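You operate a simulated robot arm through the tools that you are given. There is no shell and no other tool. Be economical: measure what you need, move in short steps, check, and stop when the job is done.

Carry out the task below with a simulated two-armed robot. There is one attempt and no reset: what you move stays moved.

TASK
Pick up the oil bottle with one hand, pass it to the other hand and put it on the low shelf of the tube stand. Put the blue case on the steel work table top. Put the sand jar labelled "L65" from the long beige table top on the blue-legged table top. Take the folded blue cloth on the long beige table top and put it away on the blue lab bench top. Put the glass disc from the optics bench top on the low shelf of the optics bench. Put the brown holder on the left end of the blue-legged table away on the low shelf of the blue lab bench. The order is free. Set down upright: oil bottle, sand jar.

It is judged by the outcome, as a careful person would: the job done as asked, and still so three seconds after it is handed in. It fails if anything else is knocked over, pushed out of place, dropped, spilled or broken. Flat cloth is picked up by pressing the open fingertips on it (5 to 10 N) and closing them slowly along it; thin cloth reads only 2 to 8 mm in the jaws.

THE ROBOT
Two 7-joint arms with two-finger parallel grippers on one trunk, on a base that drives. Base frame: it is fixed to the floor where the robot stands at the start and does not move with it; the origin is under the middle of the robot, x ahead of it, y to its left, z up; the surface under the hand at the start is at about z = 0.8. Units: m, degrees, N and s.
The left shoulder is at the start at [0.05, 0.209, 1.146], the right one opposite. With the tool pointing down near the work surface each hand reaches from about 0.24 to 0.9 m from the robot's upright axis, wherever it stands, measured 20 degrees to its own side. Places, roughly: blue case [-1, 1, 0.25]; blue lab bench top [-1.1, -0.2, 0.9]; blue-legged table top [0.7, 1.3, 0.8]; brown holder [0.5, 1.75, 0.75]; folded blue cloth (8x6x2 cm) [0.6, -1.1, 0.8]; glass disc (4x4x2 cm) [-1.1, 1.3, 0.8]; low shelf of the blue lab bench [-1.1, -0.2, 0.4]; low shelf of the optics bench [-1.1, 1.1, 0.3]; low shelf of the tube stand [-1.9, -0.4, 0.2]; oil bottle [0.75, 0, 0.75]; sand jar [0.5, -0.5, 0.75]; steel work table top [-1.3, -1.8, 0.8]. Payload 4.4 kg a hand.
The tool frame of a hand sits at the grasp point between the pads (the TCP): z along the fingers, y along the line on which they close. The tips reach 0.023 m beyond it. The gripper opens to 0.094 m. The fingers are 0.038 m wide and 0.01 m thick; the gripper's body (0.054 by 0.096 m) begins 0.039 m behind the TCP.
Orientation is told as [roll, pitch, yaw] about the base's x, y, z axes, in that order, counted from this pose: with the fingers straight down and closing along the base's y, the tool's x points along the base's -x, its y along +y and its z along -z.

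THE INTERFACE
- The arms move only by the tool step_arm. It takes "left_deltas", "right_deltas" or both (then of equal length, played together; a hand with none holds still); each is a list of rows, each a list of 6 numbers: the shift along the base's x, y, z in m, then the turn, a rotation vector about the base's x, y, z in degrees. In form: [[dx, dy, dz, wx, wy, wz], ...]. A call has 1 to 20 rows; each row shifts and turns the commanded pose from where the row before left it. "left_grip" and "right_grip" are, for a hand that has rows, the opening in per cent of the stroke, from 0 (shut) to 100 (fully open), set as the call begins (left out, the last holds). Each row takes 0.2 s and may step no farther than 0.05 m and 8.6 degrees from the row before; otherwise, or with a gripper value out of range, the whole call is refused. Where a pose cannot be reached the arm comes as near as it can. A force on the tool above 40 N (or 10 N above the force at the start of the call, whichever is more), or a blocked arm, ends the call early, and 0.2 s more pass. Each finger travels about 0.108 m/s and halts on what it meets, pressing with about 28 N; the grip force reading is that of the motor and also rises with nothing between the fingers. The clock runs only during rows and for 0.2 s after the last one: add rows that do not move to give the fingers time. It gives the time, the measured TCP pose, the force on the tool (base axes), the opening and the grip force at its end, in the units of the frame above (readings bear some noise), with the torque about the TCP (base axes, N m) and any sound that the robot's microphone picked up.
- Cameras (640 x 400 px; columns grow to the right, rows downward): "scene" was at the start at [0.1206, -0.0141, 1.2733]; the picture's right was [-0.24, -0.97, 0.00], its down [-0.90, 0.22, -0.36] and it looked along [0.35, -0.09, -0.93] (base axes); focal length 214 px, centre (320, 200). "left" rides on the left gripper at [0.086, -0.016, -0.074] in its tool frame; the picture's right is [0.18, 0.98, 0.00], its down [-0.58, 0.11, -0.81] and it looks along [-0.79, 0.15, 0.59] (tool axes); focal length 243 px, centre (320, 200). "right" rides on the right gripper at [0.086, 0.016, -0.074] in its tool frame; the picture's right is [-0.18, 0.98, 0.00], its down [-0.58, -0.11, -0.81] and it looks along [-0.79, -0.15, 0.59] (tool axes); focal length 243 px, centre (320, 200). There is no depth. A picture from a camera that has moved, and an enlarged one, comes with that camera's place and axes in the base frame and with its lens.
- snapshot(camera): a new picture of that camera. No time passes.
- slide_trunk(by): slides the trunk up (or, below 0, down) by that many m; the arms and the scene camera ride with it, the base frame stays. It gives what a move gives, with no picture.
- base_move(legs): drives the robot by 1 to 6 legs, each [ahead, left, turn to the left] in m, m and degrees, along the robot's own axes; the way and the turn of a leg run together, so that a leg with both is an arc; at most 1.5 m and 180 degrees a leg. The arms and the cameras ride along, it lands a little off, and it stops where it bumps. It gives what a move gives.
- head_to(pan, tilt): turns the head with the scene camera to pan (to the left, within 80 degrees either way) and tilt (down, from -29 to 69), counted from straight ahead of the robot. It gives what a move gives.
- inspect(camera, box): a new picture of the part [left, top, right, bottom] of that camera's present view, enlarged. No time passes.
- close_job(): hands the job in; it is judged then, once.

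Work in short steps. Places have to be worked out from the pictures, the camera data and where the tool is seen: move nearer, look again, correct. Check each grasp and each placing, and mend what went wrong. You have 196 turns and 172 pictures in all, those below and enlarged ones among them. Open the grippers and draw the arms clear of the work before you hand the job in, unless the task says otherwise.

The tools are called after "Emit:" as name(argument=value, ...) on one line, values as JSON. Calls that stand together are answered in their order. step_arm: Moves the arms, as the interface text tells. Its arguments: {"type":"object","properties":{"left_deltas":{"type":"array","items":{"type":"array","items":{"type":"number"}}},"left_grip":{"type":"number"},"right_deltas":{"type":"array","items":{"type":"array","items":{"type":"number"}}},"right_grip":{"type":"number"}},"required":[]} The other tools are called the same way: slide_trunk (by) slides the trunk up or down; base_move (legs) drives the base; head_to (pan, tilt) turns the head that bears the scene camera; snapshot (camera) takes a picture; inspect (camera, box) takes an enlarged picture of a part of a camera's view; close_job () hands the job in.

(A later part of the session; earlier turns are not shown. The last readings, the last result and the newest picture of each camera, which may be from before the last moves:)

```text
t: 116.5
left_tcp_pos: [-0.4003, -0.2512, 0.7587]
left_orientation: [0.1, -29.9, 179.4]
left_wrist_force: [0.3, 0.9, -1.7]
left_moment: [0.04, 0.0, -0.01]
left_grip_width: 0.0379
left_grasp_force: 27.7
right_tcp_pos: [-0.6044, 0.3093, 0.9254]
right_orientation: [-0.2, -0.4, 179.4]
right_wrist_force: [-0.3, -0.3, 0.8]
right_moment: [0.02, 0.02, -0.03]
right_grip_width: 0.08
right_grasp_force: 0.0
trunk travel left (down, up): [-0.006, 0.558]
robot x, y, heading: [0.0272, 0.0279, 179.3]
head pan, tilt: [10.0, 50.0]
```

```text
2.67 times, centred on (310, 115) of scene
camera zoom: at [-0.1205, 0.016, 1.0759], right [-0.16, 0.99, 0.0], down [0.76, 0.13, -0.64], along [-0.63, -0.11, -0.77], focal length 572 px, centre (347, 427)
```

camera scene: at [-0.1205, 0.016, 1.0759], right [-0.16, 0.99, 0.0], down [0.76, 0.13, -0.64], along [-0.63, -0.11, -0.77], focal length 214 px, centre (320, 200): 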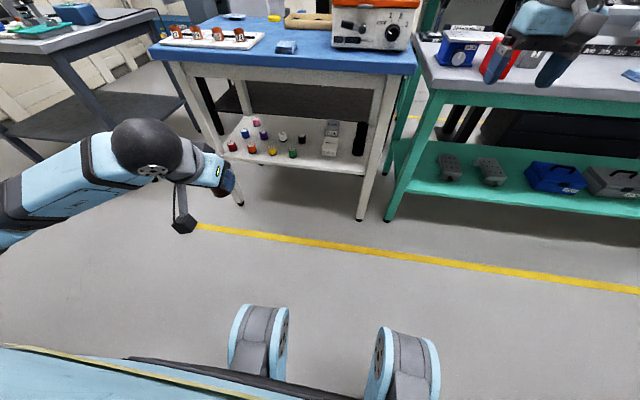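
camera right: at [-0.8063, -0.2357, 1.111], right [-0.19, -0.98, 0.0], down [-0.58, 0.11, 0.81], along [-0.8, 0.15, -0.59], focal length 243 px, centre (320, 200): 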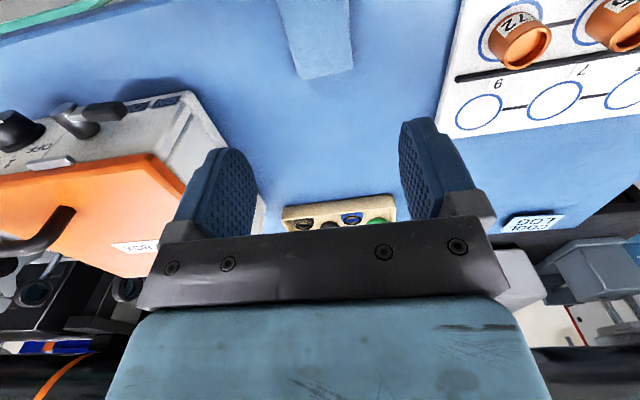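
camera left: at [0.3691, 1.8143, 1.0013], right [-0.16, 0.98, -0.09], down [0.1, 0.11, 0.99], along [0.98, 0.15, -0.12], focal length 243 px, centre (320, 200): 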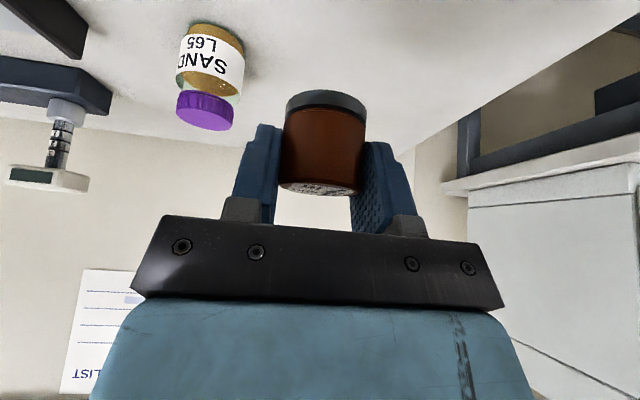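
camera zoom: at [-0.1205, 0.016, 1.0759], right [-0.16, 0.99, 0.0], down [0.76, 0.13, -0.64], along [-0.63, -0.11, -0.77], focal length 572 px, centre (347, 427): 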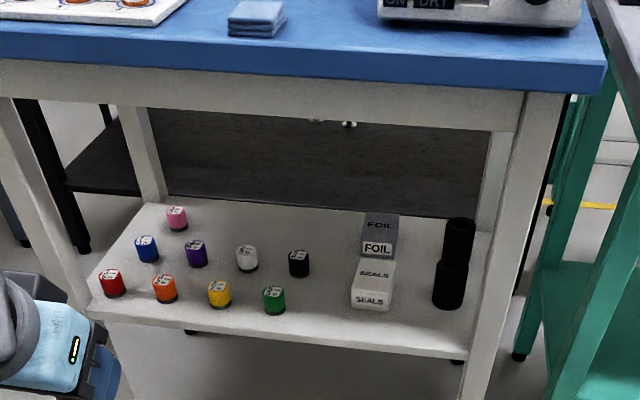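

Low shelf: front edge near x ≈ -0.88, z ≈ 0.38, with a free spot around (-0.93, -0.19) between the green reel and the SEALS box. I pull the right hand back and up, then drive ahead 0.26 m.

Emit:
step_arm(right_deltas=[[0.035, 0, 0.02, 0, 0, 0], [0.035, 0, 0.02, 0, 0, 0], [0.035, 0, 0.02, 0, 0, 0], [0.035, 0, 0.02, 0, 0, 0], [0.035, 0, 0.02, 0, 0, 0], [0.035, 0, 0.02, 0, 0, 0], [0, 0, 0.02, 0, 0, 0]])

Emit:
base_move(legs=[[0.26, 0, 0.5]])

Emit:
step_arm(left_deltas=[[0, 0.008, -0.04, 0, 0, 0], [0, 0.008, -0.04, 0, 0, 0], [0, 0.008, -0.04, 0, 0, 0], [0, 0.008, -0.04, 0, 0, 0], [0, 0.008, -0.04, 0, 0, 0], [0, 0.008, -0.04, 0, 0, 0]])

Emit:
snapshot(camera="scene")

Emit:
snapshot(camera="left")

```text
t: 118.1
left_tcp_pos: [-0.4017, -0.2512, 0.7587]
left_orientation: [0.1, -29.9, 179.5]
left_wrist_force: [-0.8, 0.2, -0.8]
left_moment: [0.0, 0.0, 0.0]
left_grip_width: 0.0381
left_grasp_force: 28.4
right_tcp_pos: [-0.3949, 0.3082, 1.0663]
right_orientation: [-0.2, -0.3, 179.4]
right_wrist_force: [-0.9, -0.7, 0.5]
right_moment: [0.02, -0.01, 0.01]
right_grip_width: 0.0799
right_grasp_force: 0.1
trunk travel left (down, up): [-0.006, 0.558]
robot x, y, heading: [0.0255, 0.0313, 179.6]
head pan, tilt: [10.0, 50.0]
```

```text
t: 120.0
left_tcp_pos: [-0.6568, -0.2505, 0.758]
left_orientation: [0.1, -29.9, 179.6]
left_wrist_force: [0.9, -0.7, -0.9]
left_moment: [0.01, 0.01, 0.01]
left_grip_width: 0.0384
left_grasp_force: 27.9
right_tcp_pos: [-0.6542, 0.3079, 1.0656]
right_orientation: [-0.3, -0.3, 179.8]
right_wrist_force: [0.0, 0.4, -0.6]
right_moment: [-0.02, -0.01, -0.03]
right_grip_width: 0.08
right_grasp_force: 0.1
trunk travel left (down, up): [-0.006, 0.558]
robot x, y, heading: [-0.2325, 0.03, 179.8]
head pan, tilt: [10.0, 50.0]
```

```text
t: 121.4
left_tcp_pos: [-0.6577, -0.2029, 0.5194]
left_orientation: [0.0, -29.9, 179.6]
left_wrist_force: [1.1, 0.2, -1.1]
left_moment: [-0.02, -0.03, -0.01]
left_grip_width: 0.0383
left_grasp_force: 28.6
right_tcp_pos: [-0.6532, 0.3084, 1.0648]
right_orientation: [-0.2, -0.3, 179.8]
right_wrist_force: [0.9, -0.5, 0.5]
right_moment: [-0.03, 0.02, -0.01]
right_grip_width: 0.0801
right_grasp_force: 0.0
trunk travel left (down, up): [-0.006, 0.558]
robot x, y, heading: [-0.2326, 0.03, 180.0]
head pan, tilt: [10.0, 50.0]
```

```text
114 pictures are left
camera scene: at [-0.3779, 0.0169, 1.0759], right [-0.17, 0.99, 0.0], down [0.76, 0.13, -0.64], along [-0.63, -0.11, -0.77], focal length 214 px, centre (320, 200)
```

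scene: 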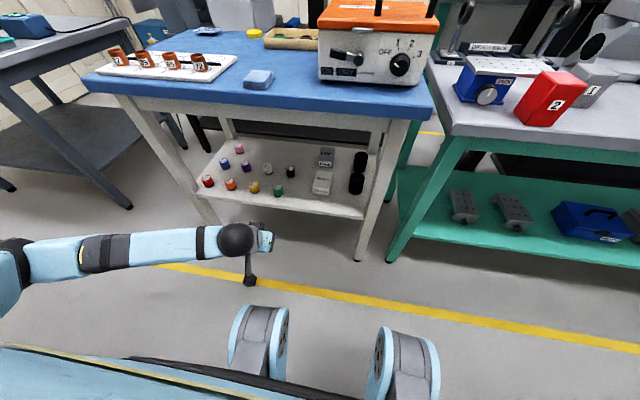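

```text
113 pictures are left
camera left: at [-0.5474, -0.1871, 0.5413], right [0.16, -0.98, -0.09], down [-0.1, -0.11, 0.99], along [-0.98, -0.14, -0.12], focal length 243 px, centre (320, 200)
```

left: 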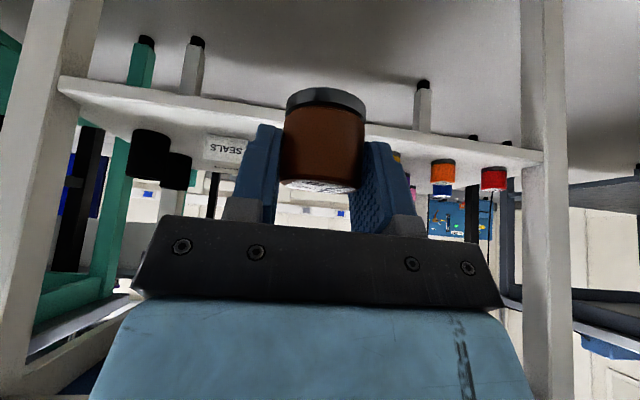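

The shelf surface is about z ≈ 0.39–0.40. I move the holder forward over the free spot at z ≈ 0.49.

Emit:
step_arm(left_deltas=[[-0.0347, 0.0016, -0.0037, 0, 0, 0], [-0.0347, 0.0016, -0.0037, 0, 0, 0], [-0.0347, 0.0016, -0.0037, 0, 0, 0], [-0.0347, 0.0016, -0.0037, 0, 0, 0], [-0.0347, 0.0016, -0.0037, 0, 0, 0], [-0.0347, 0.0016, -0.0037, 0, 0, 0], [-0.0347, 0.0016, -0.0037, 0, 0, 0], [-0.0347, 0.0016, -0.0037, 0, 0, 0]])

Emit:
inspect(camera="scene", box=[180, 90, 420, 240])

Emit:
snapshot(camera="left")

```text
t: 123.2
left_tcp_pos: [-0.9361, -0.1912, 0.4885]
left_orientation: [0.1, -30.0, 179.7]
left_wrist_force: [-1.2, -0.4, -1.3]
left_moment: [0.01, 0.0, -0.01]
left_grip_width: 0.0383
left_grasp_force: 28.6
right_tcp_pos: [-0.6533, 0.3089, 1.0649]
right_orientation: [-0.2, -0.3, 179.8]
right_wrist_force: [-0.2, 0.1, -0.8]
right_moment: [0.02, 0.0, -0.03]
right_grip_width: 0.0799
right_grasp_force: 0.0
trunk travel left (down, up): [-0.006, 0.558]
robot x, y, heading: [-0.2323, 0.0285, 179.6]
head pan, tilt: [10.0, 50.0]
```

```text
2.67 times, centred on (300, 165) of scene
camera zoom: at [-0.378, 0.0171, 1.0758], right [-0.17, 0.99, 0.0], down [0.76, 0.13, -0.64], along [-0.63, -0.11, -0.77], focal length 572 px, centre (373, 293)
```

zoom: 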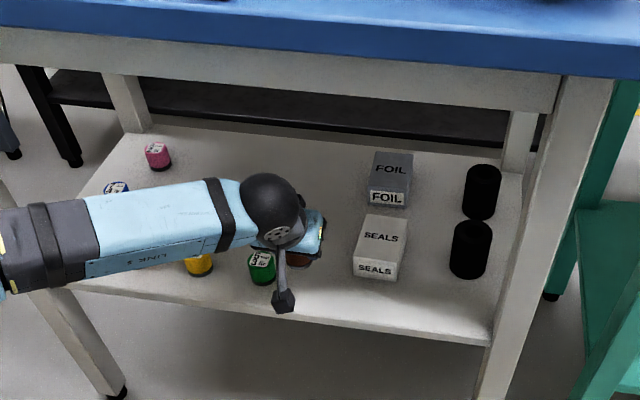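

```text
111 pictures are left
camera left: at [-0.8247, -0.1753, 0.5111], right [0.16, -0.98, -0.09], down [-0.1, -0.11, 0.99], along [-0.98, -0.14, -0.12], focal length 243 px, centre (320, 200)
```

left: 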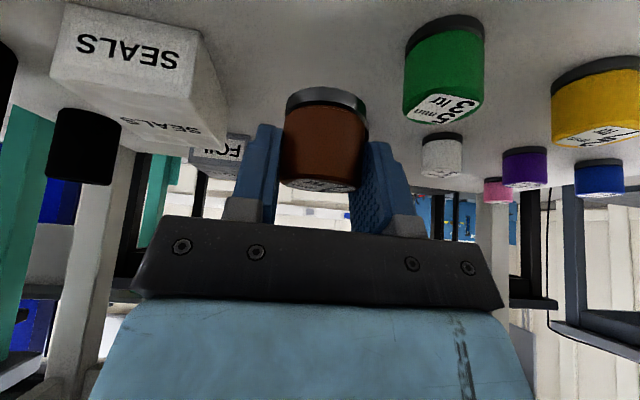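

Clear between SEALS and the green reel. I lower 4.5 cm then in small steps.

Emit:
step_arm(left_deltas=[[0, 0, -0.015, 0, 0, 0], [0, 0, -0.015, 0, 0, 0], [0, 0, -0.01, 0, 0, 0], [0, 0, -0.005, 0, 0, 0], [0, 0, 0, 0, 0, 0]])

Emit:
step_arm(left_deltas=[[0, 0, -0.003, 0, 0, 0], [0, 0, -0.003, 0, 0, 0], [0, 0, 0, 0, 0, 0]])

Emit:
snapshot(camera="left")

```text
t: 124.4
left_tcp_pos: [-0.9359, -0.1897, 0.4438]
left_orientation: [0.1, -30.0, 179.7]
left_wrist_force: [0.1, -0.3, -0.8]
left_moment: [0.02, -0.03, -0.02]
left_grip_width: 0.0379
left_grasp_force: 27.6
right_tcp_pos: [-0.6536, 0.309, 1.0645]
right_orientation: [-0.2, -0.3, 179.7]
right_wrist_force: [-1.1, 0.7, -0.2]
right_moment: [-0.05, -0.02, 0.0]
right_grip_width: 0.0799
right_grasp_force: 0.0
trunk travel left (down, up): [-0.006, 0.558]
robot x, y, heading: [-0.2315, 0.0319, 179.9]
head pan, tilt: [10.0, 50.0]
```

```text
t: 125.2
left_tcp_pos: [-0.9348, -0.1897, 0.4382]
left_orientation: [0.1, -30.0, 179.7]
left_wrist_force: [-0.4, -0.3, 3.4]
left_moment: [0.04, 0.0, -0.01]
left_grip_width: 0.0382
left_grasp_force: 27.9
right_tcp_pos: [-0.6533, 0.3096, 1.0646]
right_orientation: [-0.2, -0.4, 179.8]
right_wrist_force: [0.4, 0.0, -1.0]
right_moment: [-0.01, -0.02, -0.02]
right_grip_width: 0.0798
right_grasp_force: 0.0
trunk travel left (down, up): [-0.006, 0.558]
robot x, y, heading: [-0.233, 0.0314, 179.6]
head pan, tilt: [10.0, 50.0]
```

```text
110 pictures are left
camera left: at [-0.8244, -0.1745, 0.4605], right [0.16, -0.98, -0.09], down [-0.1, -0.11, 0.99], along [-0.98, -0.14, -0.12], focal length 243 px, centre (320, 200)
```

left: 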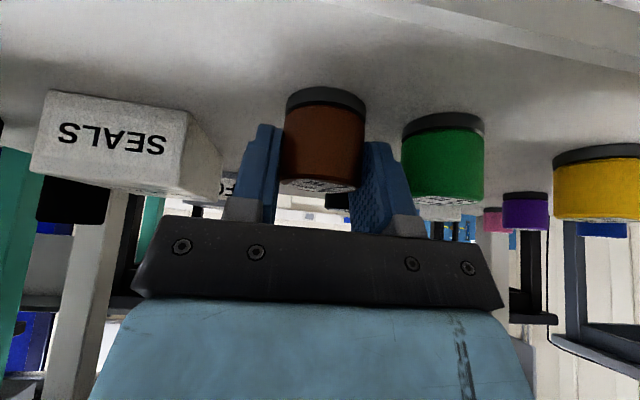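

Touching the shelf. I open only partly (neighbours close) and withdraw along the tool axis.

Emit:
step_arm(left_deltas=[[0, 0, 0, 0, 0, 0], [0, 0, 0, 0, 0, 0], [0.005, 0, 0.009, 0, 0, 0], [0.01, 0, 0.017, 0, 0, 0], [0.015, 0, 0.025, 0, 0, 0], [0.03, 0, 0.02, 0, 0, 0], [0.04, 0, 0, 0, 0, 0], [0.045, 0, 0, 0, 0, 0], [0.045, 0, 0, 0, 0, 0], [0.045, 0, 0, 0, 0, 0]], left_grip=58)

Emit:
snapshot(camera="left")

Emit:
inspect(camera="scene", box=[180, 90, 420, 240])

```text
t: 127.4
left_tcp_pos: [-0.7008, -0.1899, 0.5072]
left_orientation: [0.1, -29.9, 179.7]
left_wrist_force: [-0.1, 0.4, -0.1]
left_moment: [0.0, -0.02, -0.03]
left_grip_width: 0.0544
left_grasp_force: 0.1
right_tcp_pos: [-0.6538, 0.3085, 1.0658]
right_orientation: [-0.1, -0.3, 179.7]
right_wrist_force: [2.0, 0.2, 0.8]
right_moment: [-0.01, 0.06, -0.02]
right_grip_width: 0.08
right_grasp_force: 0.2
trunk travel left (down, up): [-0.006, 0.558]
robot x, y, heading: [-0.233, 0.0276, 179.5]
head pan, tilt: [10.0, 50.0]
```

```text
109 pictures are left
camera left: at [-0.589, -0.1745, 0.5292], right [0.16, -0.98, -0.09], down [-0.1, -0.11, 0.99], along [-0.98, -0.14, -0.12], focal length 243 px, centre (320, 200)
```

left: 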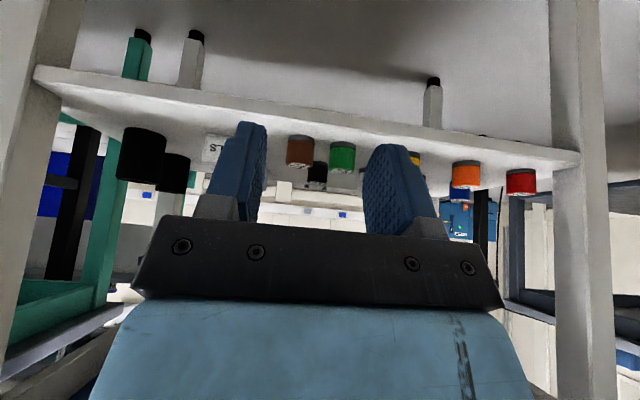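

```text
2.67 times, centred on (300, 165) of scene
camera zoom: at [-0.3777, 0.0169, 1.0759], right [-0.17, 0.99, 0.0], down [0.75, 0.13, -0.64], along [-0.63, -0.11, -0.77], focal length 572 px, centre (373, 293)
```

zoom: 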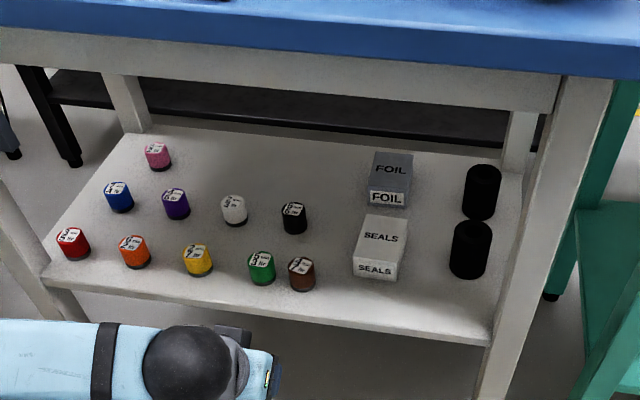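

Holder stands neatly in the row. I back off, raise the trunk, and drive along to the optics bench.

Emit:
base_move(legs=[[-0.22, 0, 0]])

Emit:
slide_trunk(by=0.22)

Emit:
base_move(legs=[[0, -1.0, 0]])

Emit:
head_to(pan=0, tilt=45)

Emit:
snapshot(camera="scene")

```text
t: 129.1
left_tcp_pos: [-0.4801, -0.1922, 0.5079]
left_orientation: [0.2, -29.9, 179.7]
left_wrist_force: [-1.2, -0.4, 0.8]
left_moment: [0.0, -0.03, 0.01]
left_grip_width: 0.0547
left_grasp_force: 0.1
right_tcp_pos: [-0.4319, 0.3074, 1.0663]
right_orientation: [-0.2, -0.5, 179.7]
right_wrist_force: [0.2, -0.8, 0.1]
right_moment: [0.02, 0.01, -0.03]
right_grip_width: 0.0798
right_grasp_force: 0.1
trunk travel left (down, up): [-0.006, 0.558]
robot x, y, heading: [-0.0139, 0.0291, 179.6]
head pan, tilt: [10.0, 50.0]
```

```text
t: 131.4
left_tcp_pos: [-0.479, -0.1917, 0.7267]
left_orientation: [0.1, -29.8, 179.7]
left_wrist_force: [-0.4, 0.3, -0.2]
left_moment: [0.0, 0.0, 0.02]
left_grip_width: 0.0548
left_grasp_force: 0.0
right_tcp_pos: [-0.4324, 0.3082, 1.2857]
right_orientation: [-0.2, -0.3, 179.7]
right_wrist_force: [-0.2, -0.6, 0.3]
right_moment: [0.0, -0.01, -0.03]
right_grip_width: 0.0798
right_grasp_force: 0.1
trunk travel left (down, up): [-0.226, 0.338]
robot x, y, heading: [-0.011, 0.0296, 179.9]
head pan, tilt: [10.0, 50.0]
```

```text
t: 140.5
left_tcp_pos: [-0.4734, 0.8095, 0.7271]
left_orientation: [0.1, -29.9, 179.1]
left_wrist_force: [0.9, 0.1, 0.4]
left_moment: [0.0, 0.02, 0.02]
left_grip_width: 0.0544
left_grasp_force: 0.1
right_tcp_pos: [-0.4204, 1.3091, 1.2849]
right_orientation: [-0.2, -0.3, 179.2]
right_wrist_force: [0.2, -0.2, -0.8]
right_moment: [0.04, -0.02, -0.02]
right_grip_width: 0.0799
right_grasp_force: 0.1
trunk travel left (down, up): [-0.226, 0.338]
robot x, y, heading: [-0.0049, 1.0268, 179.4]
head pan, tilt: [10.0, 50.0]
```

```text
t: 141.2
left_tcp_pos: [-0.4735, 0.8106, 0.7285]
left_orientation: [0.1, -29.9, 179.0]
left_wrist_force: [-0.2, 0.2, -0.3]
left_moment: [-0.01, -0.04, 0.0]
left_grip_width: 0.0546
left_grasp_force: 0.0
right_tcp_pos: [-0.4215, 1.3081, 1.2853]
right_orientation: [-0.2, -0.3, 179.1]
right_wrist_force: [-0.1, -0.5, 1.1]
right_moment: [0.01, 0.01, 0.0]
right_grip_width: 0.08
right_grasp_force: 0.0
trunk travel left (down, up): [-0.226, 0.338]
robot x, y, heading: [-0.0045, 1.0245, 179.2]
head pan, tilt: [0.0, 45.0]
```

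```text
107 pictures are left
camera scene: at [-0.1535, 1.0273, 1.3028], right [0.01, 1.0, 0.0], down [0.71, -0.01, -0.71], along [-0.71, 0.01, -0.71], focal length 214 px, centre (320, 200)
```

scene: 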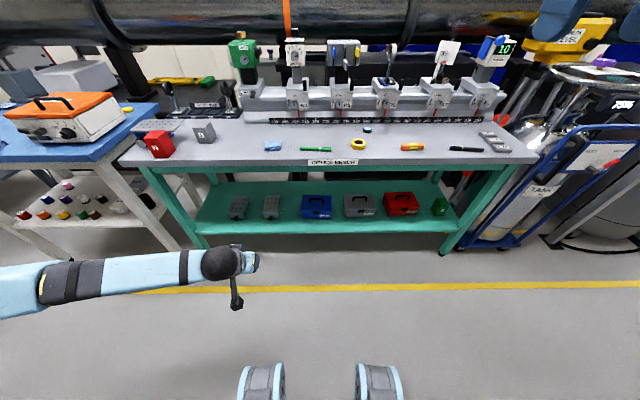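

Emit:
inspect(camera="scene", box=[220, 110, 476, 270])

```text
2.50 times, centred on (348, 190) of scene
camera zoom: at [-0.1535, 1.0273, 1.3028], right [0.01, 1.0, 0.0], down [0.71, -0.01, -0.71], along [-0.71, 0.01, -0.71], focal length 536 px, centre (250, 225)
```

zoom: 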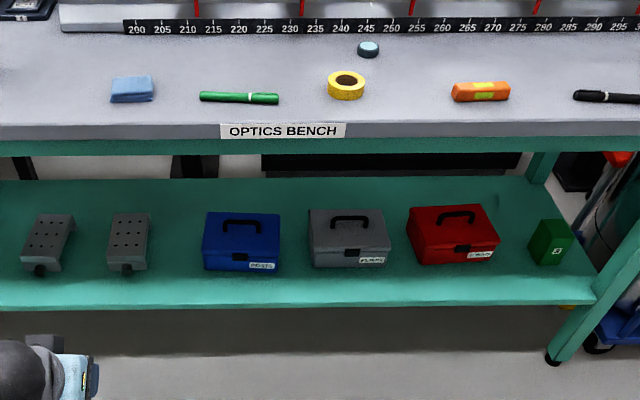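

The glass disc is the teal puck near the rail at about (-1.11, 1.265); the blue case sits on the low shelf at y ≈ 1.0. I raise the left hand clear first, then drive ahead 0.4 m.

Emit:
step_arm(left_deltas=[[0, 0, 0.042, 0, -7.5, 0], [0, 0, 0.042, 0, -7.5, 0], [0, 0, 0.042, 0, -7.5, 0], [0, 0, 0.042, 0, -7.5, 0], [0, 0, 0.042, 0, 0, 0], [0, 0, 0.042, 0, 0, 0], [0, 0, 0.042, 0, 0, 0], [0, 0, 0.042, 0, 0, 0], [0.02, 0, 0.03, 0, 0, 0], [0.03, 0, 0.03, 0, 0, 0], [0.03, 0, 0.0, 0, 0, 0]])

Emit:
base_move(legs=[[0.4, -0.03, 0.8]])

Emit:
snapshot(camera="right")

Emit:
snapshot(camera="scene")

```text
t: 143.6
left_tcp_pos: [-0.3926, 0.8074, 1.123]
left_orientation: [-0.4, 0.1, 179.3]
left_wrist_force: [-0.6, 0.5, 0.1]
left_moment: [0.01, -0.01, 0.01]
left_grip_width: 0.0547
left_grasp_force: 0.0
right_tcp_pos: [-0.4212, 1.3066, 1.2855]
right_orientation: [-0.2, -0.2, 179.2]
right_wrist_force: [0.0, -1.1, -0.4]
right_moment: [0.01, 0.03, -0.02]
right_grip_width: 0.08
right_grasp_force: 0.1
trunk travel left (down, up): [-0.226, 0.338]
robot x, y, heading: [-0.0035, 1.027, 179.0]
head pan, tilt: [0.0, 45.0]
```

```text
t: 146.1
left_tcp_pos: [-0.7913, 0.8353, 1.1223]
left_orientation: [-0.3, 0.1, -179.9]
left_wrist_force: [0.1, -0.2, -0.2]
left_moment: [-0.02, -0.03, 0.01]
left_grip_width: 0.0545
left_grasp_force: 0.0
right_tcp_pos: [-0.8262, 1.3348, 1.2854]
right_orientation: [-0.2, -0.3, 180.0]
right_wrist_force: [0.0, 0.9, -0.8]
right_moment: [-0.03, -0.02, 0.0]
right_grip_width: 0.0798
right_grasp_force: 0.1
trunk travel left (down, up): [-0.226, 0.338]
robot x, y, heading: [-0.4039, 1.0563, 179.9]
head pan, tilt: [0.0, 45.0]
```

```text
105 pictures are left
camera right: at [-0.7394, 1.3188, 1.3588], right [-0.18, -0.98, 0.0], down [-0.58, 0.11, 0.81], along [-0.8, 0.15, -0.59], focal length 243 px, centre (320, 200)
```

right: 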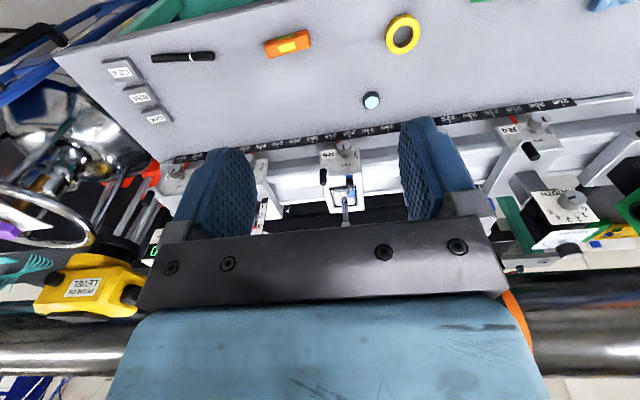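

```text
104 pictures are left
camera scene: at [-0.5543, 1.0579, 1.3027], right [0.0, 1.0, 0.0], down [0.71, 0.0, -0.71], along [-0.71, 0.0, -0.71], focal length 214 px, centre (320, 200)
```

scene: 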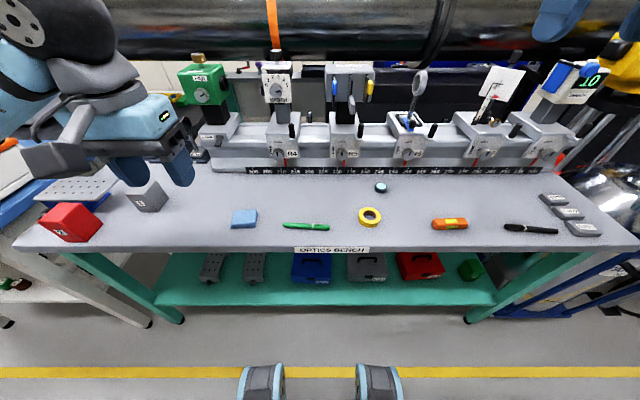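

Triangulated: disc at (-1.095, 1.259, ~0.817), bench top ≈ 0.807. I shift the base 0.08 m left for arm comfort, then bring the right hand above the disc with a 15° forward tilt.

Emit:
base_move(legs=[[0, 0.08, 0]])

Emit:
step_arm(right_deltas=[[-0.03, 0, -0.035, 0, 7.5, 0], [-0.03, 0, -0.035, 0, 7.5, 0], [-0.03, 0, -0.035, 0, 0, 0], [-0.03, 0, -0.035, 0, 0, 0], [-0.03, 0, -0.035, 0, 0, 0], [-0.03, 0, -0.035, 0, 0, 0], [-0.03, 0, -0.035, 0, 0, 0], [-0.03, 0, -0.035, 0, 0, 0], [-0.029, 0.004, -0.035, 0, 0, 0], [0, 0, -0.03, 0, 0, 0]], right_grip=100)

Emit:
snapshot(camera="right")

Emit:
snapshot(camera="scene")

```text
t: 147.5
left_tcp_pos: [-0.7903, 0.7549, 1.123]
left_orientation: [-0.3, 0.1, -180.1]
left_wrist_force: [-0.4, 0.5, 0.5]
left_moment: [-0.02, -0.01, 0.02]
left_grip_width: 0.0545
left_grasp_force: 0.1
right_tcp_pos: [-0.8254, 1.2547, 1.2848]
right_orientation: [-0.2, -0.3, 179.9]
right_wrist_force: [0.6, -0.8, 0.5]
right_moment: [0.01, -0.01, 0.02]
right_grip_width: 0.0801
right_grasp_force: 0.1
trunk travel left (down, up): [-0.226, 0.338]
robot x, y, heading: [-0.4046, 0.9801, 179.9]
head pan, tilt: [0.0, 45.0]
```

```text
t: 149.7
left_tcp_pos: [-0.791, 0.7557, 1.123]
left_orientation: [-0.3, 0.2, -180.0]
left_wrist_force: [0.7, 0.4, -0.1]
left_moment: [0.03, 0.05, -0.03]
left_grip_width: 0.0545
left_grasp_force: 0.1
right_tcp_pos: [-1.0953, 1.2578, 0.9401]
right_orientation: [-0.1, -15.4, 179.8]
right_wrist_force: [1.3, -0.4, -0.2]
right_moment: [0.0, -0.01, -0.02]
right_grip_width: 0.094
right_grasp_force: 0.0
trunk travel left (down, up): [-0.226, 0.338]
robot x, y, heading: [-0.4078, 0.9747, 180.0]
head pan, tilt: [0.0, 45.0]
```

```text
103 pictures are left
camera right: at [-0.9929, 1.242, 0.9891], right [-0.18, -0.98, 0.05], down [-0.35, 0.11, 0.93], along [-0.92, 0.15, -0.36], focal length 243 px, centre (320, 200)
```

right: 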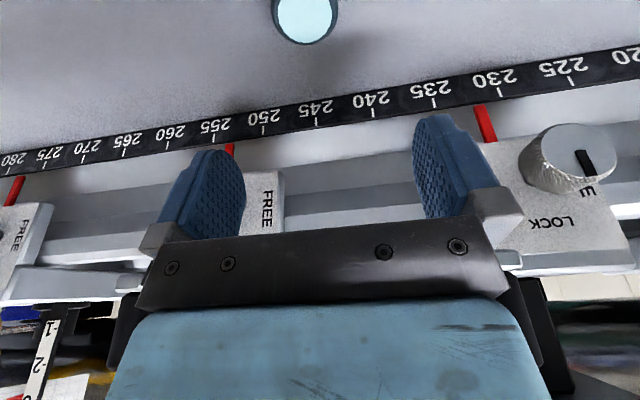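

```text
102 pictures are left
camera scene: at [-0.5542, 0.9777, 1.3028], right [0.0, 1.0, 0.0], down [0.71, 0.0, -0.71], along [-0.71, 0.0, -0.71], focal length 214 px, centre (320, 200)
```

scene: 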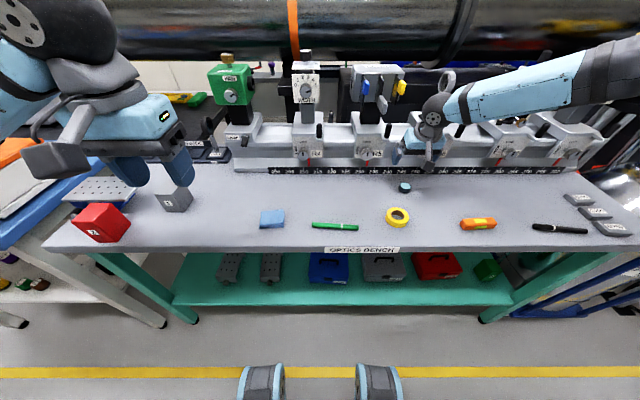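

Disc is centred under the hand to a few mm. I descend to about z 0.84, then finely.

Emit:
step_arm(right_deltas=[[0.004, 0.002, -0.025, 0, 0, 0], [0, 0, -0.025, 0, 0, 0], [0, 0, -0.025, 0, 0, 0], [0, 0, -0.02, 0, 0, 0], [0, 0, -0.004, 0, 0, 0], [0, 0, 0, 0, 0, 0]])

Emit:
snapshot(camera="right")

```text
t: 151.1
left_tcp_pos: [-0.7915, 0.7536, 1.1227]
left_orientation: [-0.3, 0.1, -180.0]
left_wrist_force: [0.1, -0.1, -0.2]
left_moment: [-0.02, 0.0, 0.03]
left_grip_width: 0.0544
left_grasp_force: 0.0
right_tcp_pos: [-1.0673, 1.2815, 0.865]
right_orientation: [-0.2, -15.3, 179.9]
right_wrist_force: [-0.1, -0.2, 0.0]
right_moment: [-0.02, -0.02, 0.04]
right_grip_width: 0.0939
right_grasp_force: 0.1
right hand out of reach, approached as far as the arm can: row 2, 3, 4
trunk travel left (down, up): [-0.226, 0.338]
robot x, y, heading: [-0.4058, 0.9804, 180.0]
head pan, tilt: [0.0, 45.0]
```

```text
101 pictures are left
camera right: at [-0.9639, 1.2662, 0.9137], right [-0.18, -0.98, 0.05], down [-0.35, 0.11, 0.93], along [-0.92, 0.15, -0.36], focal length 243 px, centre (320, 200)
```

right: 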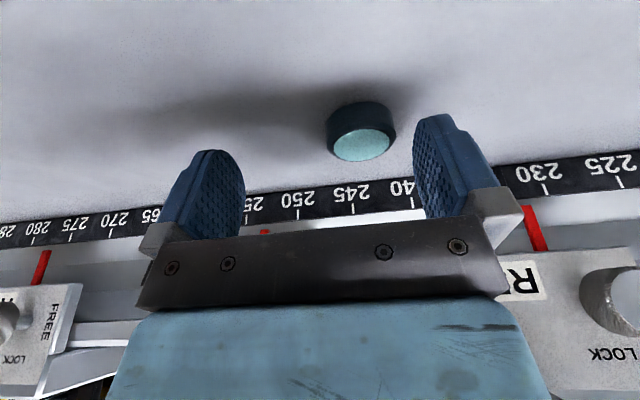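

The arm hits its limit as it lowers, so I use the base to centre (24 mm ahead, 21 mm left) and the trunk to lower.

Emit:
base_move(legs=[[0.024, 0.021, 0]])

Emit:
snapshot(camera="right")

```text
t: 152.0
left_tcp_pos: [-0.8145, 0.7338, 1.123]
left_orientation: [-0.2, 0.0, -180.1]
left_wrist_force: [-0.3, -0.8, 0.1]
left_moment: [0.02, 0.03, -0.01]
left_grip_width: 0.0544
left_grasp_force: 0.1
right_tcp_pos: [-1.0905, 1.261, 0.8643]
right_orientation: [-0.2, -15.4, 179.9]
right_wrist_force: [-0.7, 0.0, 0.7]
right_moment: [-0.01, -0.03, 0.01]
right_grip_width: 0.0939
right_grasp_force: 0.0
trunk travel left (down, up): [-0.226, 0.338]
robot x, y, heading: [-0.4243, 0.9553, 180.1]
head pan, tilt: [0.0, 45.0]
```

```text
100 pictures are left
camera right: at [-0.9881, 1.2453, 0.9135], right [-0.18, -0.98, 0.05], down [-0.35, 0.11, 0.93], along [-0.92, 0.15, -0.36], focal length 243 px, centre (320, 200)
```

right: 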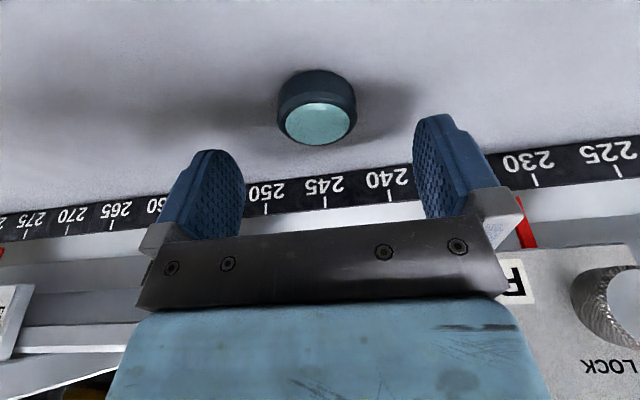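

Centred. Lower with the trunk.

Emit:
slide_trunk(by=-0.025)

Emit:
slide_trunk(by=-0.004)

Emit:
snapshot(camera="right")

```text
t: 152.7
left_tcp_pos: [-0.8095, 0.7344, 1.1009]
left_orientation: [-0.4, -0.2, -180.0]
left_wrist_force: [0.9, 0.1, 0.2]
left_moment: [0.03, -0.01, 0.02]
left_grip_width: 0.0547
left_grasp_force: 0.1
right_tcp_pos: [-1.0891, 1.2611, 0.8466]
right_orientation: [0.0, -16.0, 179.7]
right_wrist_force: [4.4, 6.6, 39.4]
right_moment: [-1.73, -0.59, 0.34]
right_grip_width: 0.0913
right_grasp_force: 0.0
trunk travel left (down, up): [-0.201, 0.363]
robot x, y, heading: [-0.4273, 0.9585, 179.8]
head pan, tilt: [0.0, 45.0]
```

```text
t: 153.0
left_tcp_pos: [-0.8119, 0.734, 1.0979]
left_orientation: [-0.4, -0.1, 180.1]
left_wrist_force: [-0.7, 0.0, 0.0]
left_moment: [0.0, 0.01, -0.03]
left_grip_width: 0.0547
left_grasp_force: 0.1
right_tcp_pos: [-1.0905, 1.2596, 0.8474]
right_orientation: [0.0, -16.0, 179.7]
right_wrist_force: [13.9, -2.7, 19.2]
right_moment: [0.83, -0.67, -0.85]
right_grip_width: 0.0929
right_grasp_force: 0.0
trunk travel left (down, up): [-0.2, 0.363]
robot x, y, heading: [-0.4271, 0.9624, 179.9]
head pan, tilt: [0.0, 45.0]
stopped: the force on the tool passed its limit at 53 N (the readings are from after the stop); the commanded pose is now the measured one
```

```text
99 pictures are left
camera right: at [-0.987, 1.2438, 0.8949], right [-0.18, -0.98, 0.05], down [-0.34, 0.11, 0.94], along [-0.92, 0.15, -0.35], focal length 243 px, centre (320, 200)
```

right: 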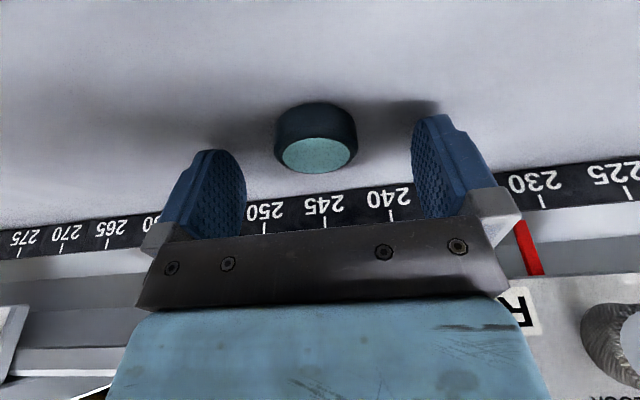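

Tips touch the bench (top ≈ 0.82). I raise 3 mm by arm and close on the disc.

Emit:
step_arm(right_deltas=[[0, 0, 0.003, 0, 0, 0], [0, 0, 0, 0, 0, 0]])

Emit:
step_arm(right_deltas=[[0, 0, 0, 0, 0, 0], [0, 0, 0, 0, 0, 0], [0, 0, 0, 0, 0, 0], [0, 0, 0, 0, 0, 0]], right_grip=0)

Emit:
snapshot(camera="right")

```text
t: 153.6
left_tcp_pos: [-0.8132, 0.7348, 1.0981]
left_orientation: [-0.5, -0.1, -179.9]
left_wrist_force: [0.4, 0.9, 0.4]
left_moment: [0.02, -0.03, 0.0]
left_grip_width: 0.0543
left_grasp_force: 0.1
right_tcp_pos: [-1.0911, 1.261, 0.8467]
right_orientation: [0.0, -15.9, 179.8]
right_wrist_force: [10.0, 0.0, 11.9]
right_moment: [-0.62, -0.39, 0.49]
right_grip_width: 0.0941
right_grasp_force: 0.0
trunk travel left (down, up): [-0.2, 0.363]
robot x, y, heading: [-0.4236, 0.9563, 179.9]
head pan, tilt: [0.0, 45.0]
```

```text
t: 154.6
left_tcp_pos: [-0.8146, 0.7331, 1.0972]
left_orientation: [-0.4, -0.1, -180.0]
left_wrist_force: [-0.7, 0.2, -0.7]
left_moment: [0.03, -0.03, -0.04]
left_grip_width: 0.0546
left_grasp_force: 0.0
right_tcp_pos: [-1.0926, 1.2615, 0.847]
right_orientation: [0.0, -15.8, 179.8]
right_wrist_force: [-2.3, -3.9, 11.3]
right_moment: [-0.33, -0.03, -0.14]
right_grip_width: 0.0384
right_grasp_force: 28.3
trunk travel left (down, up): [-0.2, 0.363]
robot x, y, heading: [-0.4308, 0.9605, 180.1]
head pan, tilt: [0.0, 45.0]
```

```text
98 pictures are left
camera right: at [-0.9897, 1.245, 0.8951], right [-0.18, -0.98, 0.05], down [-0.34, 0.11, 0.93], along [-0.92, 0.15, -0.35], focal length 243 px, centre (320, 200)
```

right: 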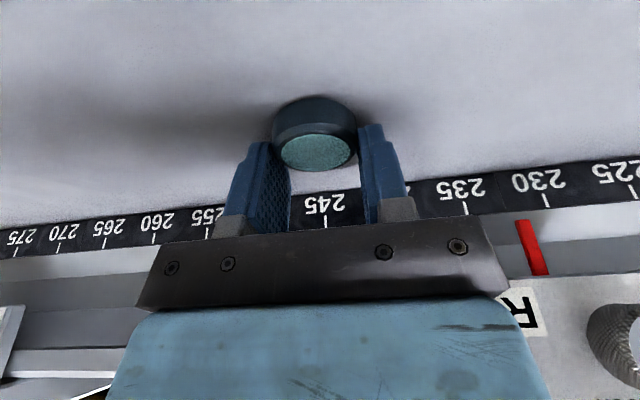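

Gripped at 0.038 m. I lift by 0.12 m and check.

Emit:
step_arm(right_deltas=[[0, 0, 0.01, 0, 0, 0], [0, 0, 0.02, 0, 0, 0], [0, 0, 0.03, 0, 0, 0], [0, 0, 0.03, 0, 0, 0], [0, 0, 0.03, 0, 0, 0]])

Emit:
snapshot(camera="right")

```text
t: 155.8
left_tcp_pos: [-0.8143, 0.7337, 1.0967]
left_orientation: [-0.4, 0.1, -180.0]
left_wrist_force: [-0.8, -0.2, -0.2]
left_moment: [0.01, 0.04, -0.01]
left_grip_width: 0.0542
left_grasp_force: 0.0
right_tcp_pos: [-1.0913, 1.2627, 0.9662]
right_orientation: [0.0, -15.9, 179.8]
right_wrist_force: [-0.1, 0.9, 0.2]
right_moment: [-0.03, 0.0, -0.03]
right_grip_width: 0.0381
right_grasp_force: 27.5
trunk travel left (down, up): [-0.2, 0.363]
robot x, y, heading: [-0.4291, 0.9521, 180.1]
head pan, tilt: [0.0, 45.0]
```

```text
97 pictures are left
camera right: at [-0.9886, 1.2466, 1.014], right [-0.18, -0.98, 0.05], down [-0.34, 0.11, 0.93], along [-0.92, 0.15, -0.35], focal length 243 px, centre (320, 200)
```

right: 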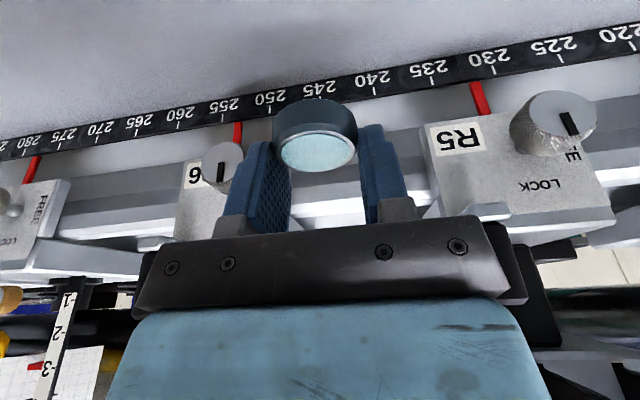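

Disc held. I back off 0.4 m, lower the trunk fully, and shift left so the right hand faces the gap on the low shelf between the grey slab and the blue case (y ≈ 0.845).

Emit:
base_move(legs=[[-0.4, 0, 0], [0, 0.4, 0]])

Emit:
slide_trunk(by=-0.19)

Emit:
step_arm(right_deltas=[[0.02, 0, -0.035, 0, 0, 0], [0.02, 0, -0.035, 0, 0, 0], [0.01, 0, -0.035, 0, 0, 0], [0.01, 0, -0.035, 0, 0, 0], [0, 0, -0.035, 0, 0, 0], [0, 0, -0.035, 0, 0, 0], [0, 0, -0.035, 0, 0, 0], [0, 0, -0.035, 0, 0, 0]])

Emit:
head_to(pan=-15, tilt=50)

Emit:
snapshot(camera="scene")

Emit:
snapshot(camera="right")

```text
t: 161.9
left_tcp_pos: [-0.4205, 0.341, 1.0972]
left_orientation: [-0.3, 0.1, -179.9]
left_wrist_force: [0.7, 0.9, -0.1]
left_moment: [0.0, 0.01, 0.03]
left_grip_width: 0.0546
left_grasp_force: 0.2
right_tcp_pos: [-0.6978, 0.8704, 0.9643]
right_orientation: [0.0, -15.6, 179.9]
right_wrist_force: [0.3, 0.3, 0.2]
right_moment: [0.01, 0.01, 0.03]
right_grip_width: 0.0385
right_grasp_force: 28.6
trunk travel left (down, up): [-0.2, 0.363]
robot x, y, heading: [-0.033, 0.5641, -179.8]
head pan, tilt: [0.0, 45.0]
```

```text
t: 163.9
left_tcp_pos: [-0.4187, 0.3403, 0.9078]
left_orientation: [-0.3, 0.2, -180.0]
left_wrist_force: [-0.3, 0.8, -0.5]
left_moment: [0.0, 0.0, 0.02]
left_grip_width: 0.0545
left_grasp_force: 0.0
right_tcp_pos: [-0.6984, 0.8699, 0.7749]
right_orientation: [-0.1, -15.9, 179.9]
right_wrist_force: [-0.3, -0.6, 0.2]
right_moment: [-0.01, 0.01, -0.03]
right_grip_width: 0.0382
right_grasp_force: 28.5
trunk travel left (down, up): [-0.01, 0.553]
robot x, y, heading: [-0.0323, 0.5633, -179.9]
head pan, tilt: [0.0, 45.0]
```

```text
t: 165.8
left_tcp_pos: [-0.4191, 0.342, 0.9076]
left_orientation: [-0.4, 0.2, -179.9]
left_wrist_force: [0.4, 0.5, -0.2]
left_moment: [0.01, -0.02, 0.05]
left_grip_width: 0.0545
left_grasp_force: 0.1
right_tcp_pos: [-0.6045, 0.906, 0.5655]
right_orientation: [0.0, -15.8, 179.9]
right_wrist_force: [-0.4, -0.5, -0.6]
right_moment: [0.01, 0.04, -0.01]
right_grip_width: 0.0383
right_grasp_force: 28.1
right hand out of reach, approached as far as the arm can: row 5, 6, 7, 8
trunk travel left (down, up): [-0.01, 0.553]
robot x, y, heading: [-0.0324, 0.5641, -180.0]
head pan, tilt: [0.0, 45.0]
```

```text
t: 166.5
left_tcp_pos: [-0.418, 0.3403, 0.9069]
left_orientation: [-0.4, 0.1, -179.9]
left_wrist_force: [0.5, 0.3, 0.0]
left_moment: [-0.01, 0.04, 0.03]
left_grip_width: 0.0543
left_grasp_force: 0.1
right_tcp_pos: [-0.6043, 0.9065, 0.5655]
right_orientation: [0.1, -15.8, 179.9]
right_wrist_force: [0.1, 0.6, -0.5]
right_moment: [0.0, 0.01, 0.02]
right_grip_width: 0.0384
right_grasp_force: 28.0
trunk travel left (down, up): [-0.01, 0.553]
robot x, y, heading: [-0.0334, 0.564, -179.8]
head pan, tilt: [-15.0, 50.0]
```

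```text
96 pictures are left
camera scene: at [-0.1761, 0.5843, 1.0802], right [0.26, 0.97, 0.0], down [0.74, -0.2, -0.64], along [-0.62, 0.17, -0.77], focal length 214 px, centre (320, 200)
```

scene: 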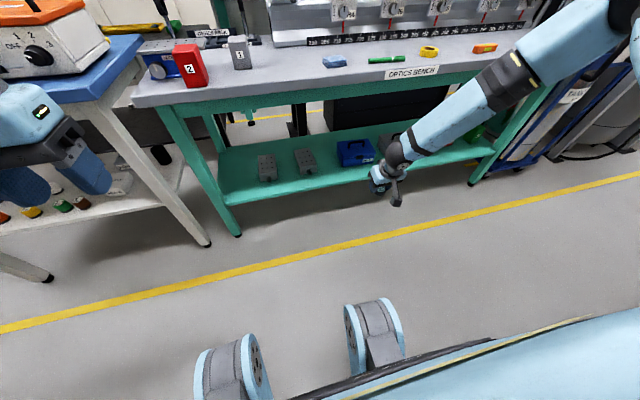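

```text
95 pictures are left
camera right: at [-0.5023, 0.8908, 0.6136], right [-0.18, -0.98, 0.05], down [-0.34, 0.11, 0.93], along [-0.92, 0.15, -0.35], focal length 243 px, centre (320, 200)
```

right: 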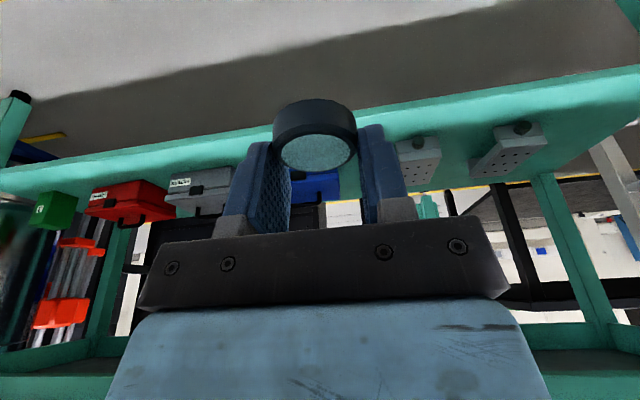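

The right arm's posture is limiting how low it goes. I test whether yawing the hand outward frees it, in open space.

Emit:
step_arm(right_deltas=[[0, 0, 0, 0, 0, 8], [0, 0, 0, 0, 0, 8], [0, 0, 0, 0, 0, 8], [0, 0, 0, 0, 0, 8], [0, 0, -0.03, 0, 0, 0], [0, 0, -0.03, 0, 0, 0], [0, 0, -0.03, 0, 0, 0]])

Emit:
snapshot(camera="scene")

```text
t: 168.1
left_tcp_pos: [-0.4187, 0.3401, 0.9069]
left_orientation: [-0.3, 0.1, -179.8]
left_wrist_force: [0.8, -0.7, 0.4]
left_moment: [-0.03, -0.02, 0.03]
left_grip_width: 0.0542
left_grasp_force: 0.0
right_tcp_pos: [-0.58, 0.9299, 0.5396]
right_orientation: [0.0, -15.8, -148.2]
right_wrist_force: [0.4, -0.3, -0.2]
right_moment: [-0.01, -0.01, 0.0]
right_grip_width: 0.0384
right_grasp_force: 28.4
right hand out of reach, approached as far as the arm can: row 5, 6, 7
trunk travel left (down, up): [-0.01, 0.553]
robot x, y, heading: [-0.0334, 0.5674, -179.9]
head pan, tilt: [-15.0, 50.0]
```

```text
94 pictures are left
camera scene: at [-0.176, 0.5844, 1.0802], right [0.26, 0.97, 0.0], down [0.74, -0.2, -0.64], along [-0.62, 0.17, -0.77], focal length 214 px, centre (320, 200)
```

scene: 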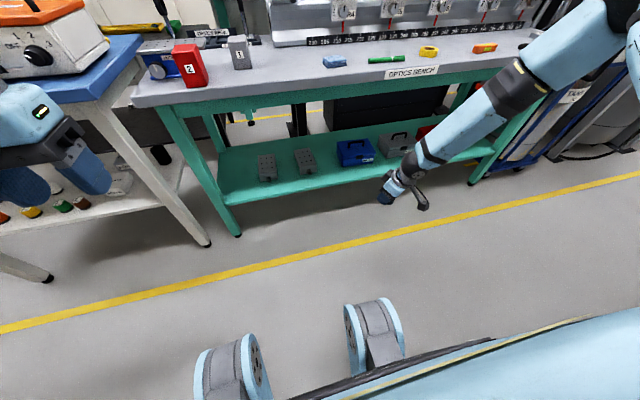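

I look at the right arm's posture.

Emit:
head_to(pan=-70, tilt=20)

Emit:
snapshot(camera="scene")

Emit:
head_to(pan=70, tilt=20)

Emit:
snapshot(camera="scene")

```text
t: 169.4
left_tcp_pos: [-0.4203, 0.3417, 0.9085]
left_orientation: [-0.3, 0.1, -179.9]
left_wrist_force: [0.0, -0.3, 0.8]
left_moment: [-0.04, 0.02, -0.01]
left_grip_width: 0.0545
left_grasp_force: 0.0
right_tcp_pos: [-0.5789, 0.9282, 0.5396]
right_orientation: [0.0, -15.8, -148.1]
right_wrist_force: [0.0, -0.9, -1.3]
right_moment: [0.02, 0.01, -0.01]
right_grip_width: 0.0384
right_grasp_force: 27.7
trunk travel left (down, up): [-0.01, 0.553]
robot x, y, heading: [-0.0353, 0.5673, -179.9]
head pan, tilt: [-70.0, 20.0]
```

```text
93 pictures are left
camera scene: at [-0.1336, 0.6519, 1.1257], right [0.94, 0.34, 0.0], down [0.12, -0.32, -0.94], along [-0.32, 0.88, -0.34], focal length 214 px, centre (320, 200)
```

scene: 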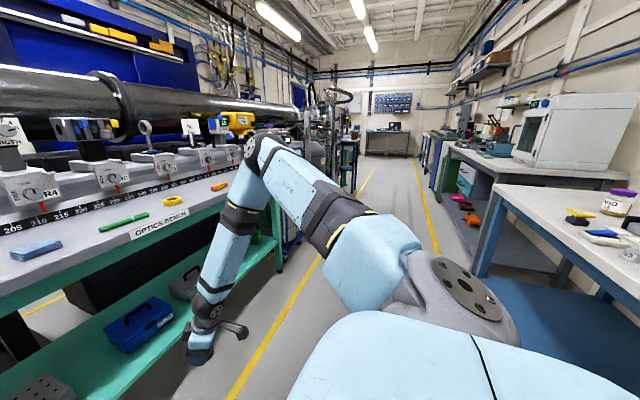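

```text
t: 171.6
left_tcp_pos: [-0.4182, 0.3415, 0.908]
left_orientation: [-0.4, 0.2, -179.9]
left_wrist_force: [-0.5, 0.3, 1.1]
left_moment: [0.05, 0.01, -0.01]
left_grip_width: 0.0547
left_grasp_force: 0.1
right_tcp_pos: [-0.5805, 0.9287, 0.539]
right_orientation: [0.0, -15.8, -148.1]
right_wrist_force: [0.4, 0.6, -0.9]
right_moment: [-0.01, 0.02, -0.03]
right_grip_width: 0.0384
right_grasp_force: 27.7
trunk travel left (down, up): [-0.01, 0.553]
robot x, y, heading: [-0.0302, 0.5665, -179.9]
head pan, tilt: [70.0, 20.0]
```

```text
92 pictures are left
camera scene: at [-0.1335, 0.477, 1.1258], right [-0.94, 0.34, 0.0], down [0.12, 0.32, -0.94], along [-0.32, -0.88, -0.34], focal length 214 px, centre (320, 200)
```

scene: 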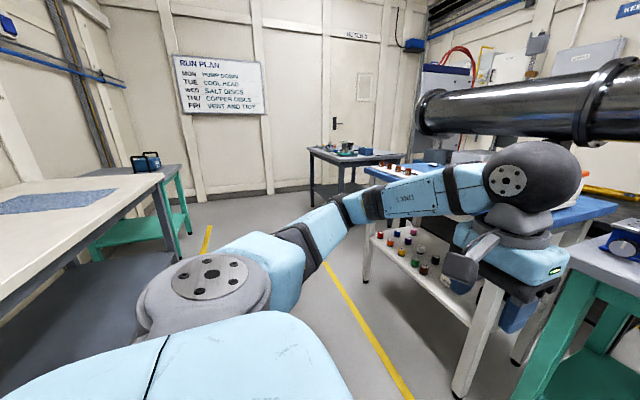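

The right arm sits in an elbow-high posture that cannot reach low shelves, while the left can. So I will set the disc back on the optics bench top in a free spot and take it with the left hand. First raise the right hand and trunk.

Emit:
step_arm(right_deltas=[[0, 0, 0.04, 0, 0, -8], [0, 0, 0.04, 0, 0, -8], [0, 0, 0.04, 0, 0, -8], [0, 0, 0.04, 0, 0, -8], [0, 0, 0.04, 0, 0, 0], [0, 0, 0.03, 0, 0, 0]])

Emit:
slide_trunk(by=0.22)

Emit:
base_move(legs=[[0.37, 0, 0]])

Emit:
head_to(pan=-15, tilt=50)

Emit:
snapshot(camera="scene")

```text
t: 173.0
left_tcp_pos: [-0.4188, 0.3407, 0.9069]
left_orientation: [-0.3, 0.2, -179.9]
left_wrist_force: [0.2, -0.2, -0.3]
left_moment: [-0.02, 0.03, 0.02]
left_grip_width: 0.0545
left_grasp_force: 0.1
right_tcp_pos: [-0.58, 0.9307, 0.7695]
right_orientation: [0.0, -15.8, 179.9]
right_wrist_force: [-0.2, 0.2, -0.4]
right_moment: [-0.02, 0.01, -0.02]
right_grip_width: 0.0385
right_grasp_force: 28.3
trunk travel left (down, up): [-0.01, 0.553]
robot x, y, heading: [-0.0319, 0.5662, -179.9]
head pan, tilt: [70.0, 20.0]
```

```text
t: 175.3
left_tcp_pos: [-0.4195, 0.3409, 1.1278]
left_orientation: [-0.3, 0.0, -179.9]
left_wrist_force: [-0.3, 0.2, -0.3]
left_moment: [0.01, 0.02, 0.02]
left_grip_width: 0.0545
left_grasp_force: 0.1
right_tcp_pos: [-0.5807, 0.929, 0.9891]
right_orientation: [0.0, -15.7, 179.9]
right_wrist_force: [0.6, 0.1, -0.5]
right_moment: [0.0, 0.0, 0.05]
right_grip_width: 0.0382
right_grasp_force: 27.4
trunk travel left (down, up): [-0.23, 0.333]
robot x, y, heading: [-0.0363, 0.5692, -180.1]
head pan, tilt: [70.0, 20.0]
```

```text
t: 177.7
left_tcp_pos: [-0.783, 0.3447, 1.1277]
left_orientation: [-0.3, 0.0, 179.8]
left_wrist_force: [0.2, 1.0, 0.1]
left_moment: [0.0, -0.02, 0.02]
left_grip_width: 0.0546
left_grasp_force: 0.1
right_tcp_pos: [-0.9408, 0.9346, 0.9882]
right_orientation: [0.0, -15.7, 179.6]
right_wrist_force: [0.4, 0.3, 0.6]
right_moment: [0.01, -0.03, 0.03]
right_grip_width: 0.0384
right_grasp_force: 27.4
trunk travel left (down, up): [-0.23, 0.333]
robot x, y, heading: [-0.3963, 0.5693, 179.8]
head pan, tilt: [70.0, 20.0]
```

```text
t: 179.2
left_tcp_pos: [-0.7832, 0.3446, 1.1283]
left_orientation: [-0.3, 0.1, 179.8]
left_wrist_force: [-0.6, -0.4, 0.1]
left_moment: [-0.03, 0.0, 0.0]
left_grip_width: 0.0545
left_grasp_force: 0.0
right_tcp_pos: [-0.9399, 0.9342, 0.9896]
right_orientation: [0.1, -15.8, 179.6]
right_wrist_force: [-0.1, 0.4, -1.1]
right_moment: [-0.03, 0.0, 0.0]
right_grip_width: 0.0381
right_grasp_force: 27.8
trunk travel left (down, up): [-0.23, 0.333]
robot x, y, heading: [-0.3981, 0.5664, 179.8]
head pan, tilt: [-15.0, 50.0]
```

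```text
91 pictures are left
camera scene: at [-0.5383, 0.5858, 1.3002], right [0.26, 0.96, 0.0], down [0.74, -0.2, -0.64], along [-0.62, 0.17, -0.77], focal length 214 px, centre (320, 200)
```

scene: 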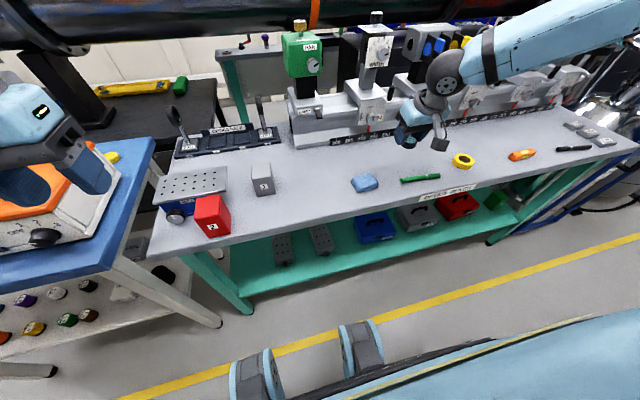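

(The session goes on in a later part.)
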